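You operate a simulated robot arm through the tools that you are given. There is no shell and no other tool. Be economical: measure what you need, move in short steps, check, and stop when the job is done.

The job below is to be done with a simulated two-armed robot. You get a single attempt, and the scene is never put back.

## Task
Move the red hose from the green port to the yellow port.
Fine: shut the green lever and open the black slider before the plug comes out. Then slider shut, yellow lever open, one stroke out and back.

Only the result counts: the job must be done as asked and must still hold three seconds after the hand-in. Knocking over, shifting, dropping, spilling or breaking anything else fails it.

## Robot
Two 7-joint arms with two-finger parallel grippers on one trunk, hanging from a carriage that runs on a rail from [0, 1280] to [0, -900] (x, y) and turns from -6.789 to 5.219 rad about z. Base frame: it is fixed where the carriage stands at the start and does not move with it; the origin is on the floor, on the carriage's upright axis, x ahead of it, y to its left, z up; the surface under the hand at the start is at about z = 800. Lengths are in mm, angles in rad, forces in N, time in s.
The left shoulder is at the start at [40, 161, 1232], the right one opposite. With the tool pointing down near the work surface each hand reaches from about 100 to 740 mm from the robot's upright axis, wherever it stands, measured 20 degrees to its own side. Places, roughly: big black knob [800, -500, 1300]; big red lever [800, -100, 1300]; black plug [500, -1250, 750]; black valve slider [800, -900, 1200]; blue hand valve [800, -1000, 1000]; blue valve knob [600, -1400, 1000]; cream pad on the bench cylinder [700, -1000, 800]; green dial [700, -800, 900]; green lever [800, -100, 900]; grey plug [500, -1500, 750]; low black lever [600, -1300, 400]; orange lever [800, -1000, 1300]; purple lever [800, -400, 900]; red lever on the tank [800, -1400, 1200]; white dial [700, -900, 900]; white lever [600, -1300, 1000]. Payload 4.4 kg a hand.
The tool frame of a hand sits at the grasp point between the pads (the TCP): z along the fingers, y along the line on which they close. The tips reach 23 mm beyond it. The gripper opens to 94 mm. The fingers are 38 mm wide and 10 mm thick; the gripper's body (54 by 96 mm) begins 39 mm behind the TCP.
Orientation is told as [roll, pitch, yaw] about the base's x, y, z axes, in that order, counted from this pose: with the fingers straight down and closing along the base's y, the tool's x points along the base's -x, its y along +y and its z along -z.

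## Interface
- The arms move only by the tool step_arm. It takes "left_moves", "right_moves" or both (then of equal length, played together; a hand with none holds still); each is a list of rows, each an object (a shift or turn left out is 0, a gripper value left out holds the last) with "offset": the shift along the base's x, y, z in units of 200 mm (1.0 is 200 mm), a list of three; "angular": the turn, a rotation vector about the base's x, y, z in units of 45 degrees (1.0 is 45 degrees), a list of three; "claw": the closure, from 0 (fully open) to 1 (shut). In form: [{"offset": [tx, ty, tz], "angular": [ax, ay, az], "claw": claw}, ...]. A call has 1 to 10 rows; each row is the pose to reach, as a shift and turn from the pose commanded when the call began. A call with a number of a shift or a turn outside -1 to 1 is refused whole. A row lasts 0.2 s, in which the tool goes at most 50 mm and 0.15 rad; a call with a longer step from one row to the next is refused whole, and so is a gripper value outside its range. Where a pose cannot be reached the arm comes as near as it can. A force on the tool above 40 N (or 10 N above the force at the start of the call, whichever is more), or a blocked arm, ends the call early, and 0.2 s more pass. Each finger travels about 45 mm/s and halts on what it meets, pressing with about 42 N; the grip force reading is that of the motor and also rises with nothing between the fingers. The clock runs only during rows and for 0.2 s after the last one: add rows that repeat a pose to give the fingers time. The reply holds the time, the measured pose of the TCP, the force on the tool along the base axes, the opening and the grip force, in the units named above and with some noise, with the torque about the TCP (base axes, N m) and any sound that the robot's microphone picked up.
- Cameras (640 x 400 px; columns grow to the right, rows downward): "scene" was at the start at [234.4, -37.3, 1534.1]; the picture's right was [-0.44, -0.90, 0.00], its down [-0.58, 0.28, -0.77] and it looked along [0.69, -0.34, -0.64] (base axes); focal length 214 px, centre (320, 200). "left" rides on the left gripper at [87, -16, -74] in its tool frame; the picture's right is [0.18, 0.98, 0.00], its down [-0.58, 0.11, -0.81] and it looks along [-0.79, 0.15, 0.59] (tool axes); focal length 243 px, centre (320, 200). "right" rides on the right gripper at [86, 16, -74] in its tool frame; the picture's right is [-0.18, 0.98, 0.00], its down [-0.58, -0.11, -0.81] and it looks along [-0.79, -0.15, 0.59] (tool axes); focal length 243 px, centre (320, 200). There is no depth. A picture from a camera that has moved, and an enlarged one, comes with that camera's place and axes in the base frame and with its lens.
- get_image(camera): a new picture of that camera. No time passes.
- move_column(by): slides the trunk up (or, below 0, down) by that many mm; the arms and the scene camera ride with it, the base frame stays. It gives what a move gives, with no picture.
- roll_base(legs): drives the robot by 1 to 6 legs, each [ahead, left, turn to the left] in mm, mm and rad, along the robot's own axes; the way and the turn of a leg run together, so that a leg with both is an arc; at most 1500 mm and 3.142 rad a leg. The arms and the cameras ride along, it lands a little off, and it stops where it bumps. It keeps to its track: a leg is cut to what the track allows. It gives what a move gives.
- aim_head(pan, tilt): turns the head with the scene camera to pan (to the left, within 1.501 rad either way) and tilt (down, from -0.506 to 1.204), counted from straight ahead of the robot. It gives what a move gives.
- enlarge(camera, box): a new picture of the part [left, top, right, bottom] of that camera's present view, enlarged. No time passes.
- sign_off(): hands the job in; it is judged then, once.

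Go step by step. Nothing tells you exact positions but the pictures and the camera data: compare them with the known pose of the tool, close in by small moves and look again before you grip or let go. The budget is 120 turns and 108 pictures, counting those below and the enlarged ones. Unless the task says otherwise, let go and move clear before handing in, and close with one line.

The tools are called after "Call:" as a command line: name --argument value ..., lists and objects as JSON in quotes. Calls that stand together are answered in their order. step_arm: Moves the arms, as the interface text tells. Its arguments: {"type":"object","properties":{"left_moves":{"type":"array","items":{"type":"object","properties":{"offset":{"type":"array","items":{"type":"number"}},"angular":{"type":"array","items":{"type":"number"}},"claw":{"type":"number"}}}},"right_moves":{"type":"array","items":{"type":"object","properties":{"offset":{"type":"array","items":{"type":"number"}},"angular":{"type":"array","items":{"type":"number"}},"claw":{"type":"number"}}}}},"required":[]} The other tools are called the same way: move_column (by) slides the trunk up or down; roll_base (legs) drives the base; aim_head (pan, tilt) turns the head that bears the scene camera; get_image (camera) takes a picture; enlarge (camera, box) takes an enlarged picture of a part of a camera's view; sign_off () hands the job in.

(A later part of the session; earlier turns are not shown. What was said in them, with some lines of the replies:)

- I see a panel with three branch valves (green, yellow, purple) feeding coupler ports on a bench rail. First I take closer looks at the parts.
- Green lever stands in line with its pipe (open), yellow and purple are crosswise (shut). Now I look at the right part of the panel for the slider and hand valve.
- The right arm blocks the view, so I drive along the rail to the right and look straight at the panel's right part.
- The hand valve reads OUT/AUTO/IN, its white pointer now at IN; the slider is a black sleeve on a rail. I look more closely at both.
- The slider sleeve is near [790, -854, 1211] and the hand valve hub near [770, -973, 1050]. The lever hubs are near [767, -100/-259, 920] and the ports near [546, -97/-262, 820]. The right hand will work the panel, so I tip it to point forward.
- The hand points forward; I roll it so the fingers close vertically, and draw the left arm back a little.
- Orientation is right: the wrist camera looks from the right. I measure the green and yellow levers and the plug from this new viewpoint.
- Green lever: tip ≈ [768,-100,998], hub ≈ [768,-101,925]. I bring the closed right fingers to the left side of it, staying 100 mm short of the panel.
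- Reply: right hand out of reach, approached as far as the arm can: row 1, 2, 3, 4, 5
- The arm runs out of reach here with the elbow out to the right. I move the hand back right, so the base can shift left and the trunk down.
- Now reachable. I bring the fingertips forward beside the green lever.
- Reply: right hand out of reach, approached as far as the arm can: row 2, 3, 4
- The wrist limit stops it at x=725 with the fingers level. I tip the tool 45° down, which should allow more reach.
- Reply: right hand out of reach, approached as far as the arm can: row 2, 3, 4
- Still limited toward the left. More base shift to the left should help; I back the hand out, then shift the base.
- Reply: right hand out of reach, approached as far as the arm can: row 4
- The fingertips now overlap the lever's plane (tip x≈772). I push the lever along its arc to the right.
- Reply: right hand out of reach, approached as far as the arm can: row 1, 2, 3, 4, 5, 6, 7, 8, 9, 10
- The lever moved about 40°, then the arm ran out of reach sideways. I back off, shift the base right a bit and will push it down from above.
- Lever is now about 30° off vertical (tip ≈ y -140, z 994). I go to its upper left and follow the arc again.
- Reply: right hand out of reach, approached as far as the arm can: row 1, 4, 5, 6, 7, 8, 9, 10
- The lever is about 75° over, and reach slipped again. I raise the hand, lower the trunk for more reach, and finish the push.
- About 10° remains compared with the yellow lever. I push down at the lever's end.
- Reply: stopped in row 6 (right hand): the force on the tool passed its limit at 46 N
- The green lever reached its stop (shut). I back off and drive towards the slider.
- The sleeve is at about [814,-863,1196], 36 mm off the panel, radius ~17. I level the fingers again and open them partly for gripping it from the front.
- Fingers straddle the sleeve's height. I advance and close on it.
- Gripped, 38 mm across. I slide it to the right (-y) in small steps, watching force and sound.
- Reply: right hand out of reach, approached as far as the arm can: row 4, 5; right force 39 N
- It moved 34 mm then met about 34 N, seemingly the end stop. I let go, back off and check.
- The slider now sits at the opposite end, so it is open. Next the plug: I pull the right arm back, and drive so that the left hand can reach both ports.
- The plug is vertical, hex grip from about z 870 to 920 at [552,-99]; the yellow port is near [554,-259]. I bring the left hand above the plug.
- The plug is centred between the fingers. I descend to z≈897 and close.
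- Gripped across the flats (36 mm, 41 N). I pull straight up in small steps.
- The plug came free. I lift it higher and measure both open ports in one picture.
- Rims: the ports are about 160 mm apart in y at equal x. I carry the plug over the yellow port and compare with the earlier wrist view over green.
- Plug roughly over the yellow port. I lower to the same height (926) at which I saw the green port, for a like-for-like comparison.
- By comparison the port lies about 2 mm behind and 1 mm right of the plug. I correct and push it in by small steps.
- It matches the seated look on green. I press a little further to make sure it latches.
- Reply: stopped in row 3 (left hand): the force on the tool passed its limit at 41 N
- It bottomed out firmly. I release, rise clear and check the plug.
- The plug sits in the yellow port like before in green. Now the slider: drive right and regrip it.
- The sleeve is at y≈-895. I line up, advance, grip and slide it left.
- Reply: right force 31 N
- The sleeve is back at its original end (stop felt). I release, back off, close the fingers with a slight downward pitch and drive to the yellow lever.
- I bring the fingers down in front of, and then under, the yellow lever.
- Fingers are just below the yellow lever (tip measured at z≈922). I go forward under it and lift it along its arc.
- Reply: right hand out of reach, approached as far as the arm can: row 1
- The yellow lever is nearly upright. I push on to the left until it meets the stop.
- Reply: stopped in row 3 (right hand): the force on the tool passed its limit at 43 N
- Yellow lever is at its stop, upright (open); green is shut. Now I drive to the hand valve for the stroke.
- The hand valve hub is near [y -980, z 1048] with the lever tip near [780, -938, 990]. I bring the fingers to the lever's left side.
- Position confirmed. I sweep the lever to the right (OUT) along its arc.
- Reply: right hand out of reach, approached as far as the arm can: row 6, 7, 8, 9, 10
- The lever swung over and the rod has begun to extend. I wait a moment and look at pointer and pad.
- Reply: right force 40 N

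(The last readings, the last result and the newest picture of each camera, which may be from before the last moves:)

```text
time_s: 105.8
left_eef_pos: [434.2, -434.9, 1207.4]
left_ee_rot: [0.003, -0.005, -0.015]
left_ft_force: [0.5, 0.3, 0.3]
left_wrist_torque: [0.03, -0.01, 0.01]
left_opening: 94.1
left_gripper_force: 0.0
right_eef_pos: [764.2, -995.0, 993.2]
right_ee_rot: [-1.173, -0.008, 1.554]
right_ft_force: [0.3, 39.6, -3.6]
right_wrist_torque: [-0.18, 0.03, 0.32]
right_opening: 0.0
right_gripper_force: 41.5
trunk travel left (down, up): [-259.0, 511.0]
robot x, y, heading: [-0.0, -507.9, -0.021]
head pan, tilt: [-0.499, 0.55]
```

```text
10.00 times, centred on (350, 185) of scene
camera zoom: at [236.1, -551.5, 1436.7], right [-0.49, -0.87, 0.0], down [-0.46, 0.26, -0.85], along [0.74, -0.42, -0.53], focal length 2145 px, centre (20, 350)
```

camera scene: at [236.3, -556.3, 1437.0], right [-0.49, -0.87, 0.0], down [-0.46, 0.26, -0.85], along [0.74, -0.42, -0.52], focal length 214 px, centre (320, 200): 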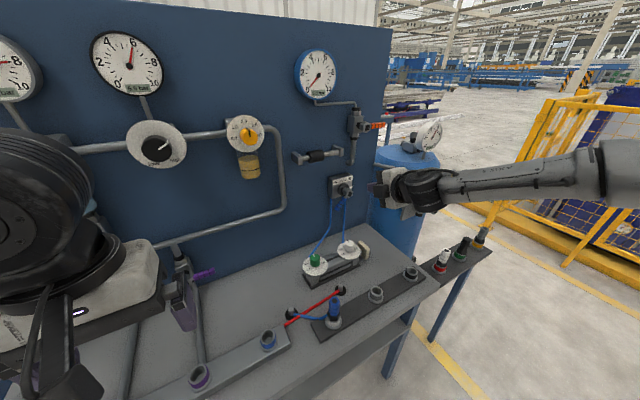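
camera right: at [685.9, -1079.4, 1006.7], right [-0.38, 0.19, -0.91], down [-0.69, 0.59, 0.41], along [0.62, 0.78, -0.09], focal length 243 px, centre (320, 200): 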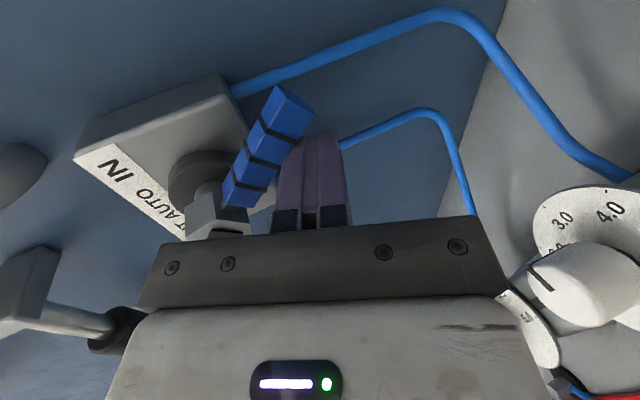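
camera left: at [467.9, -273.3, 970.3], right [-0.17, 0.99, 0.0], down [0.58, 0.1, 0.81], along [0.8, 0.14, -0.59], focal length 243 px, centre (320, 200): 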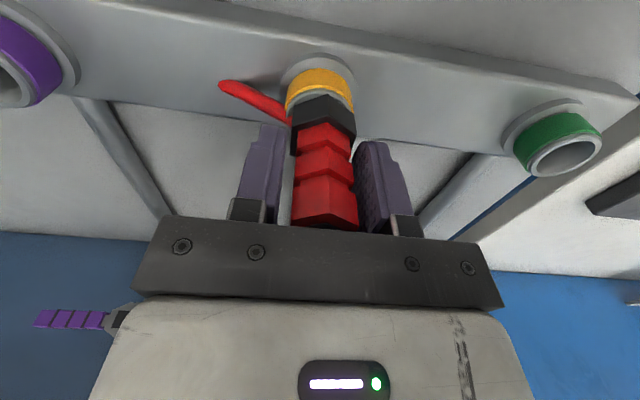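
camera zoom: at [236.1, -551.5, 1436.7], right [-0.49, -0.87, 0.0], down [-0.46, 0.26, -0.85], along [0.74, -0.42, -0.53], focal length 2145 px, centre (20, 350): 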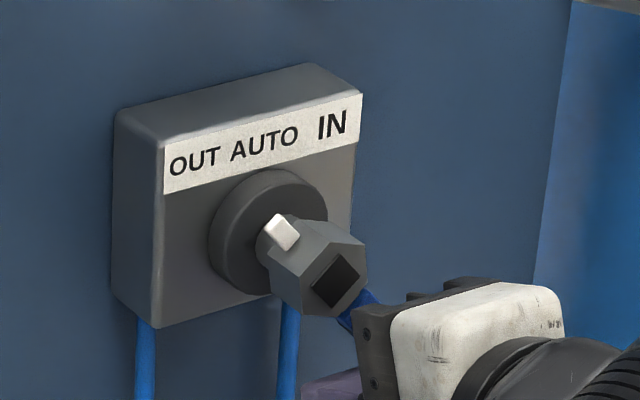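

Valve is at OUT (stop), rod still extending. I ease off and wait for the full stroke.

Call:
step_arm --right_moves '[{"offset": [0, 0.06, 0]}, {"offset": [0, 0.1, 0]}, {"offset": [0, 0.1, 0]}, {"offset": [0, 0.1, 0]}, {"offset": [0, 0.1, 0]}, {"offset": [0, 0.1, 0]}, {"offset": [0, 0.1, 0]}, {"offset": [0, 0.1, 0]}, {"offset": [0, 0.1, 0]}, {"offset": [0, 0.1, 0]}]'

Call:
enlarge --camera "scene" --box '[280, 150, 400, 280]'

Call:
step_arm --right_moves '[{"offset": [0, 0.05, 0]}, {"offset": [0, 0.05, 0]}, {"offset": [0, 0.05, 0]}, {"offset": [0, 0.05, 0]}, {"offset": [0, 0.05, 0]}, {"offset": [0, 0.05, 0]}, {"offset": [0, 0.05, 0]}, {"offset": [0, 0.05, 0]}]'

Call:
enlarge --camera "scene" --box '[280, 150, 400, 280]'

```text
time_s: 108.0
left_eef_pos: [434.8, -443.1, 1207.4]
left_ee_rot: [-0.003, -0.005, -0.016]
left_ft_force: [0.2, 0.6, 0.5]
left_wrist_torque: [0.02, 0.01, 0.02]
left_opening: 93.9
left_gripper_force: 0.0
right_eef_pos: [762.3, -987.0, 996.4]
right_ee_rot: [-1.174, -0.001, 1.547]
right_ft_force: [-0.2, -0.3, -0.7]
right_wrist_torque: [0.02, -0.02, 0.02]
right_opening: 0.1
right_gripper_force: 42.3
trunk travel left (down, up): [-259.0, 511.0]
robot x, y, heading: [2.7, -507.3, -0.014]
head pan, tilt: [-0.499, 0.55]
```

```text
3.08 times, centred on (340, 215) of scene
camera zoom: at [236.3, -556.3, 1437.1], right [-0.49, -0.87, 0.0], down [-0.45, 0.26, -0.85], along [0.74, -0.42, -0.52], focal length 660 px, centre (258, 154)
```

zoom: 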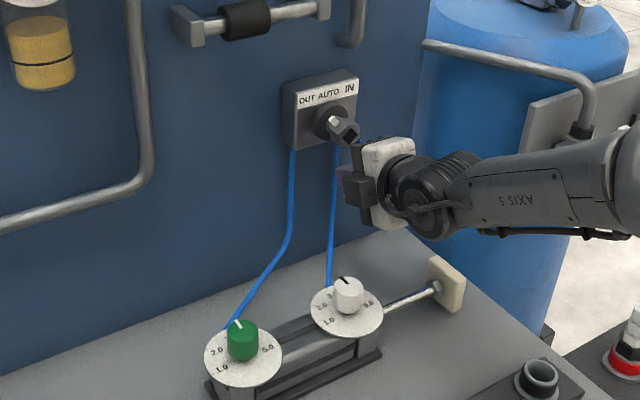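

```text
time_s: 109.8
left_eef_pos: [435.4, -442.4, 1206.8]
left_ee_rot: [-0.004, -0.005, -0.013]
left_ft_force: [0.3, 0.2, 0.1]
left_wrist_torque: [-0.02, 0.0, 0.01]
left_opening: 93.9
left_gripper_force: 0.0
right_eef_pos: [762.6, -977.8, 996.4]
right_ee_rot: [-1.175, 0.001, 1.549]
right_ft_force: [0.0, 0.1, 0.2]
right_wrist_torque: [0.02, -0.02, 0.01]
right_opening: 0.0
right_gripper_force: 42.0
trunk travel left (down, up): [-259.0, 511.0]
robot x, y, heading: [-1.7, -511.6, -0.014]
head pan, tilt: [-0.499, 0.55]
```

```text
3.08 times, centred on (340, 215) of scene
camera zoom: at [236.3, -556.3, 1437.1], right [-0.49, -0.87, 0.0], down [-0.45, 0.26, -0.85], along [0.74, -0.42, -0.52], focal length 660 px, centre (258, 154)
```

zoom: 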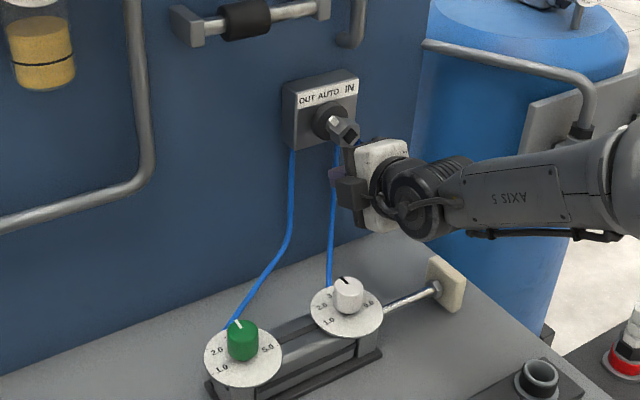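

The rod is fully out and steady. Before going round to the lever's right side, I check what lies near the forearm.

Call:
get_image --camera "scene"

Call:
enlarge --camera "scene" --box '[370, 100, 640, 270]'

```text
18 pictures are left
camera scene: at [236.3, -556.3, 1437.1], right [-0.49, -0.87, 0.0], down [-0.45, 0.26, -0.85], along [0.74, -0.42, -0.52], focal length 214 px, centre (320, 200)
```

scene: 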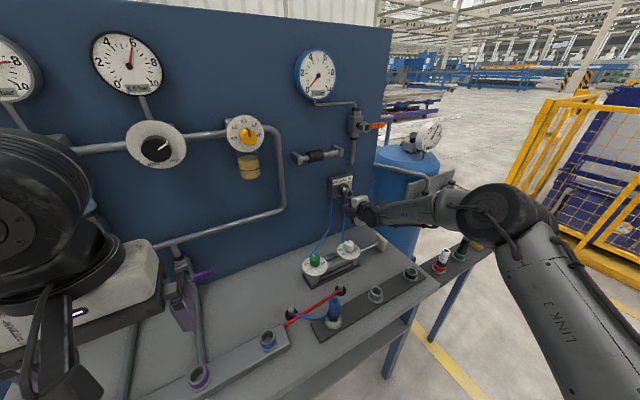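

```text
2.35 times, centred on (505, 185) of scene
camera zoom: at [236.3, -556.3, 1437.1], right [-0.49, -0.87, 0.0], down [-0.45, 0.26, -0.85], along [0.74, -0.42, -0.52], focal length 505 px, centre (-115, 235)
```

zoom: 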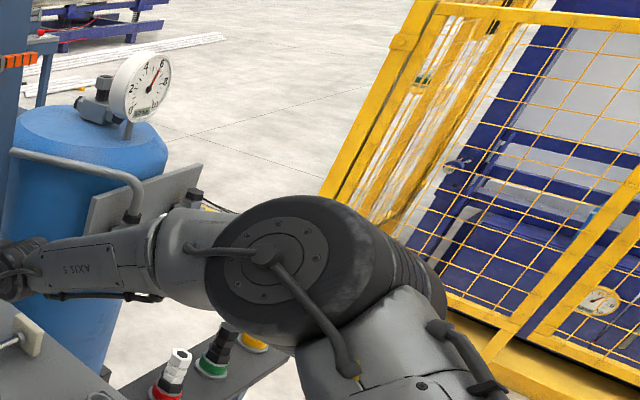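

The forearm has about 100 mm clearance from the tank fittings. I back the hand out, shift the base 70 mm right, and come in on the lever's right side.

Call:
step_arm --right_moves '[{"offset": [-0.2, 0.05, 0]}, {"offset": [-0.4, 0.05, 0.1]}, {"offset": [-0.5, 0.05, 0.2]}]'

Call:
roll_base --legs '[[0, -70, 0]]'

Call:
step_arm --right_moves '[{"offset": [0, -0.08, 0]}]'

Call:
get_image --camera "right"

Call:
get_image --camera "scene"

```text
time_s: 110.6
left_eef_pos: [433.7, -441.8, 1207.2]
left_ee_rot: [-0.005, -0.005, -0.016]
left_ft_force: [0.1, 0.4, -0.8]
left_wrist_torque: [0.03, 0.01, 0.0]
left_opening: 94.1
left_gripper_force: 0.1
right_eef_pos: [662.3, -966.2, 1037.7]
right_ee_rot: [-1.174, 0.0, 1.549]
right_ft_force: [-0.2, 0.0, -0.4]
right_wrist_torque: [0.02, -0.05, 0.0]
right_opening: 0.2
right_gripper_force: 41.6
trunk travel left (down, up): [-259.0, 511.0]
robot x, y, heading: [3.1, -508.4, -0.014]
head pan, tilt: [-0.499, 0.55]
```

```text
time_s: 111.6
left_eef_pos: [435.5, -511.6, 1206.4]
left_ee_rot: [-0.004, -0.005, -0.015]
left_ft_force: [0.2, 0.2, 0.0]
left_wrist_torque: [0.0, 0.02, -0.01]
left_opening: 94.0
left_gripper_force: 0.1
right_eef_pos: [662.9, -1035.5, 1037.6]
right_ee_rot: [-1.172, -0.001, 1.547]
right_ft_force: [0.0, -0.1, -0.1]
right_wrist_torque: [0.03, 0.03, 0.01]
right_opening: 0.0
right_gripper_force: 42.1
trunk travel left (down, up): [-259.0, 511.0]
robot x, y, heading: [-2.7, -574.2, -0.018]
head pan, tilt: [-0.499, 0.55]
```

```text
time_s: 112.0
left_eef_pos: [433.5, -510.7, 1205.9]
left_ee_rot: [-0.003, -0.002, -0.016]
left_ft_force: [0.2, -1.2, 0.7]
left_wrist_torque: [0.02, 0.01, 0.01]
left_opening: 94.0
left_gripper_force: 0.0
right_eef_pos: [662.0, -1050.4, 1037.6]
right_ee_rot: [-1.174, -0.001, 1.549]
right_ft_force: [-0.8, 0.0, -0.3]
right_wrist_torque: [-0.03, 0.03, 0.01]
right_opening: 0.1
right_gripper_force: 41.8
trunk travel left (down, up): [-259.0, 511.0]
robot x, y, heading: [-0.4, -578.7, -0.016]
head pan, tilt: [-0.499, 0.55]
```

```text
16 pictures are left
camera right: at [583.7, -1135.8, 1050.0], right [-0.38, 0.19, -0.91], down [-0.69, 0.6, 0.41], along [0.62, 0.78, -0.09], focal length 243 px, centre (320, 200)
```

right: 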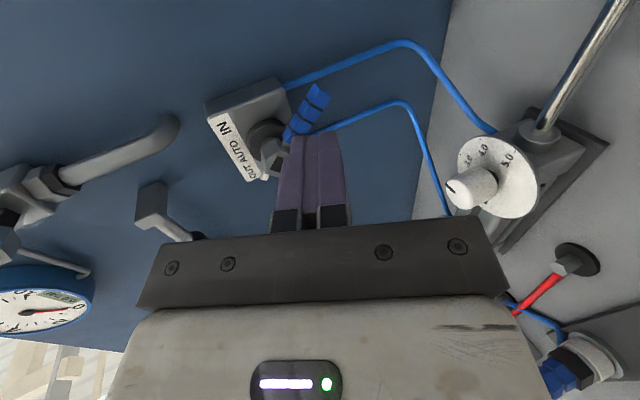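

```text
15 pictures are left
camera scene: at [236.1, -624.4, 1437.0], right [-0.49, -0.87, 0.0], down [-0.45, 0.26, -0.85], along [0.74, -0.42, -0.52], focal length 214 px, centre (320, 200)
```

scene: 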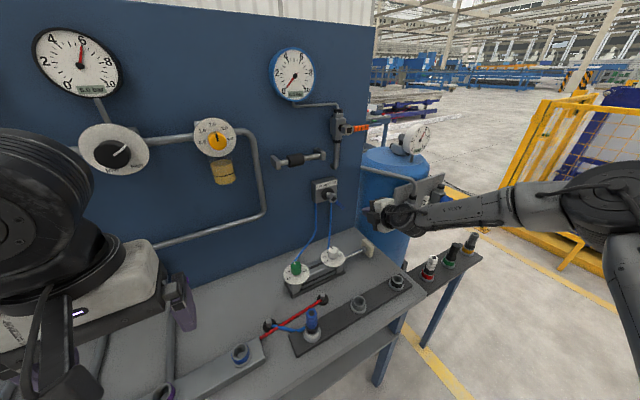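

Lever tip is now at [782,-1025,990]. I go forward on its right, then sweep it back left to IN.

Call:
step_arm --right_moves '[{"offset": [0.2, 0, 0]}, {"offset": [0.4, 0, 0]}, {"offset": [0.52, 0, 0]}]'

Call:
get_image --camera "right"

```text
time_s: 112.8
left_eef_pos: [434.7, -510.1, 1207.2]
left_ee_rot: [-0.004, -0.006, -0.015]
left_ft_force: [1.0, 0.6, 0.1]
left_wrist_torque: [0.01, 0.01, -0.03]
left_opening: 94.3
left_gripper_force: 0.0
right_eef_pos: [767.6, -1050.0, 1036.4]
right_ee_rot: [-1.175, -0.001, 1.548]
right_ft_force: [0.2, 0.5, 0.3]
right_wrist_torque: [0.0, -0.03, 0.0]
right_opening: 0.0
right_gripper_force: 41.7
trunk travel left (down, up): [-259.0, 511.0]
robot x, y, heading: [-0.8, -577.9, -0.018]
head pan, tilt: [-0.499, 0.55]
```

```text
14 pictures are left
camera right: at [688.8, -1135.3, 1049.1], right [-0.37, 0.19, -0.91], down [-0.69, 0.6, 0.41], along [0.62, 0.78, -0.09], focal length 243 px, centre (320, 200)
```

right: 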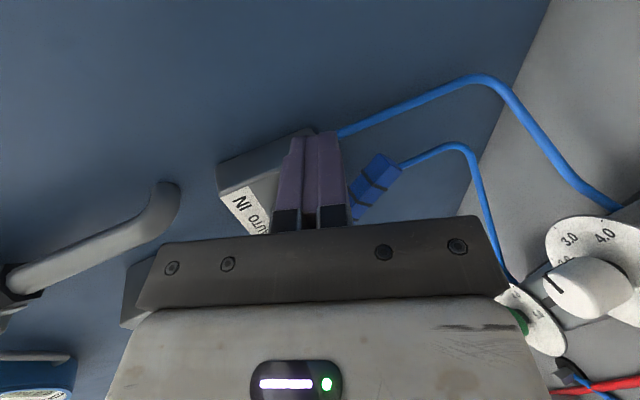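

Call:
step_arm --right_moves '[{"offset": [0, 0.055, -0.05]}, {"offset": [0, 0.11, -0.138]}, {"offset": [0, 0.165, -0.178]}, {"offset": [0, 0.215, -0.208]}, {"offset": [0, 0.265, -0.233]}, {"offset": [0, 0.31, -0.243]}, {"offset": [0, 0.365, -0.243]}, {"offset": [0, 0.41, -0.238]}, {"offset": [0, 0.435, -0.233]}, {"offset": [0, 0.45, -0.233]}]'

Call:
enlarge --camera "scene" --box '[270, 160, 390, 290]'

```text
time_s: 115.0
left_eef_pos: [435.0, -512.2, 1205.4]
left_ee_rot: [-0.004, -0.005, -0.017]
left_ft_force: [-0.4, -0.7, 0.1]
left_wrist_torque: [0.0, -0.02, -0.01]
left_opening: 94.0
left_gripper_force: 0.0
right_eef_pos: [762.2, -964.3, 992.9]
right_ee_rot: [-1.175, -0.002, 1.545]
right_ft_force: [3.9, -7.5, -4.9]
right_wrist_torque: [-0.01, 0.04, -0.14]
right_opening: 0.0
right_gripper_force: 42.0
right hand out of reach, approached as far as the arm can: row 6, 7, 8, 9, 10
trunk travel left (down, up): [-259.0, 511.0]
robot x, y, heading: [-0.7, -580.9, -0.02]
head pan, tilt: [-0.499, 0.55]
```

```text
3.08 times, centred on (330, 225) of scene
camera zoom: at [236.4, -625.1, 1437.1], right [-0.49, -0.87, 0.0], down [-0.45, 0.26, -0.85], along [0.74, -0.42, -0.52], focal length 660 px, centre (289, 123)
```

zoom: 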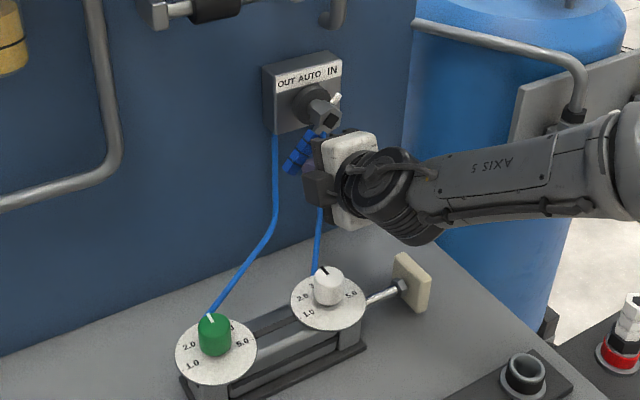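

Lever is back towards IN and the rod is retracting. I press until the stop, then ease off.

Call:
step_arm --right_moves '[{"offset": [0, 0.02, 0]}, {"offset": [0, 0.04, 0.005]}, {"offset": [0, 0.06, 0.01]}, {"offset": [0, 0.08, 0.01]}]'

Call:
step_arm --right_moves '[{"offset": [0, -0.08, 0]}, {"offset": [-0.1, -0.12, 0]}, {"offset": [-0.3, -0.12, 0.1]}, {"offset": [-0.5, -0.12, 0.2]}, {"offset": [-0.7, -0.1, 0.4]}, {"offset": [-0.7, -0.1, 0.4]}, {"offset": [-0.7, -0.1, 0.4]}, {"offset": [-0.7, -0.1, 0.4]}]'

Call:
enlarge --camera "scene" --box '[270, 160, 390, 290]'

Call:
enlarge --camera "scene" --box '[305, 170, 355, 210]'

```text
time_s: 115.7
left_eef_pos: [434.5, -510.8, 1207.4]
left_ee_rot: [-0.003, -0.005, -0.018]
left_ft_force: [0.5, 0.8, 0.6]
left_wrist_torque: [-0.03, 0.02, 0.01]
left_opening: 94.0
left_gripper_force: 0.0
right_eef_pos: [760.1, -963.3, 992.0]
right_ee_rot: [-1.172, 0.002, 1.532]
right_ft_force: [2.8, -8.8, -1.5]
right_wrist_torque: [0.0, -0.03, -0.18]
right_opening: 0.0
right_gripper_force: 42.2
trunk travel left (down, up): [-259.0, 511.0]
robot x, y, heading: [-1.7, -575.1, -0.019]
head pan, tilt: [-0.499, 0.55]
stopped in row 3 (right hand): the force on the tool passed its limit at 43 N (the readings are from after the stop); the commanded pose is now the measured one
```

```text
refused: row 5 steps farther than a row can; nothing moved
```

```text
3.08 times, centred on (330, 225) of scene
camera zoom: at [236.0, -625.1, 1437.3], right [-0.49, -0.87, 0.0], down [-0.45, 0.26, -0.85], along [0.74, -0.42, -0.52], focal length 660 px, centre (289, 123)
```

zoom: 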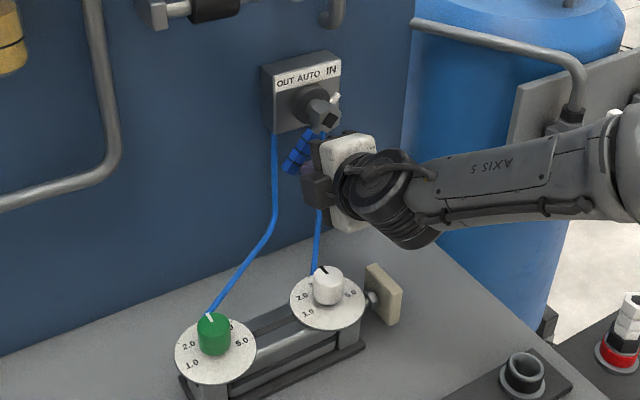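

```text
10.00 times, centred on (330, 190) of scene
camera zoom: at [236.0, -625.1, 1437.3], right [-0.49, -0.87, 0.0], down [-0.45, 0.26, -0.85], along [0.74, -0.42, -0.52], focal length 2145 px, centre (220, 300)
```

zoom: 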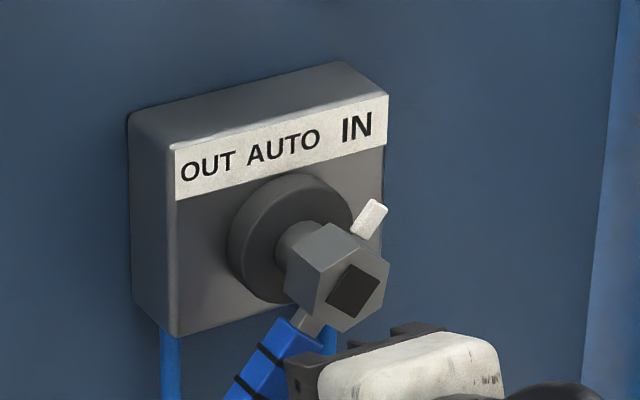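

Pointer is at IN against its stop and the pad is nearly home. I back the hand clear and check that the rod is fully in.

Call:
step_arm --right_moves '[{"offset": [0, -0.08, 0]}, {"offset": [-0.1, -0.12, 0]}, {"offset": [-0.3, -0.12, 0.1]}, {"offset": [-0.5, -0.12, 0.2]}, {"offset": [-0.65, -0.1, 0.35]}, {"offset": [-0.7, -0.1, 0.5]}, {"offset": [-0.7, -0.1, 0.5]}, {"offset": [-0.7, -0.1, 0.5]}]'

Call:
enlarge --camera "scene" --box '[240, 140, 390, 300]'

```text
time_s: 117.5
left_eef_pos: [434.3, -510.2, 1206.2]
left_ee_rot: [-0.004, -0.006, -0.018]
left_ft_force: [0.5, 0.2, 0.2]
left_wrist_torque: [0.03, 0.04, 0.02]
left_opening: 94.2
left_gripper_force: 0.1
right_eef_pos: [622.2, -980.9, 1091.6]
right_ee_rot: [-1.172, 0.001, 1.538]
right_ft_force: [0.1, -0.2, -0.3]
right_wrist_torque: [0.03, -0.02, 0.0]
right_opening: 0.0
right_gripper_force: 42.4
trunk travel left (down, up): [-259.0, 511.0]
robot x, y, heading: [1.6, -576.0, -0.018]
head pan, tilt: [-0.499, 0.55]
```

```text
2.50 times, centred on (315, 220) of scene
camera zoom: at [236.2, -624.9, 1437.1], right [-0.49, -0.87, 0.0], down [-0.45, 0.26, -0.85], along [0.74, -0.42, -0.52], focal length 536 px, centre (332, 150)
```

zoom: 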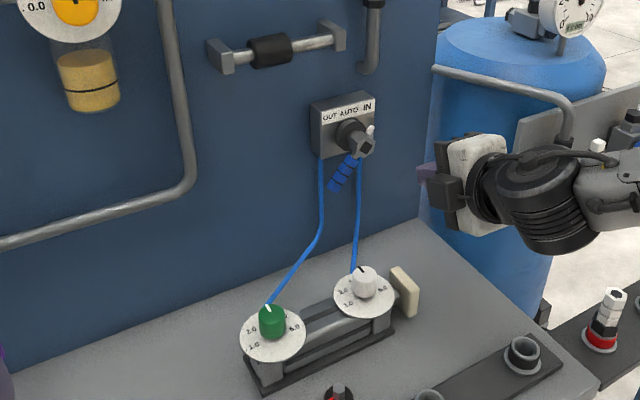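

Rod is in, valve at IN, slider shut. One last look at the levers and the plug.

Call:
aim_head --pan 0.65 --tilt 0.75

Call:
get_image --camera "scene"

```text
time_s: 118.9
left_eef_pos: [434.0, -511.0, 1206.6]
left_ee_rot: [-0.005, -0.005, -0.018]
left_ft_force: [-0.6, 0.4, -0.3]
left_wrist_torque: [0.02, 0.02, 0.01]
left_opening: 94.0
left_gripper_force: 0.0
right_eef_pos: [622.7, -980.5, 1091.0]
right_ee_rot: [-1.171, 0.001, 1.537]
right_ft_force: [-1.1, -0.7, 0.0]
right_wrist_torque: [0.03, 0.02, 0.01]
right_opening: 0.1
right_gripper_force: 41.5
trunk travel left (down, up): [-259.0, 511.0]
robot x, y, heading: [-3.2, -575.2, -0.016]
head pan, tilt: [0.649, 0.75]
```

```text
9 pictures are left
camera scene: at [225.0, -531.6, 1419.7], right [0.59, -0.81, 0.0], down [-0.55, -0.4, -0.73], along [0.59, 0.43, -0.68], focal length 214 px, centre (320, 200)
```

scene: 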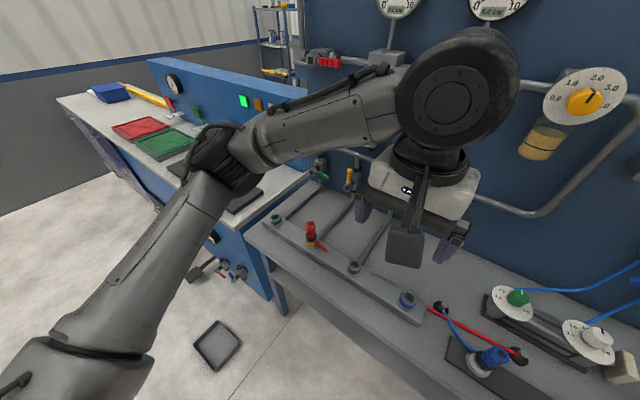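

The red plug is in the yellow port, the green lever is crosswise, the yellow lever is upright, and both hands are clear. I hand in.

Call:
sign_off

```text
The job is handed in.
```

The red hose is now in the yellow port. Before the plug came out I shut the green lever and opened the slider. Afterwards I shut the slider, opened the yellow lever and ran the cylinder once out and back.
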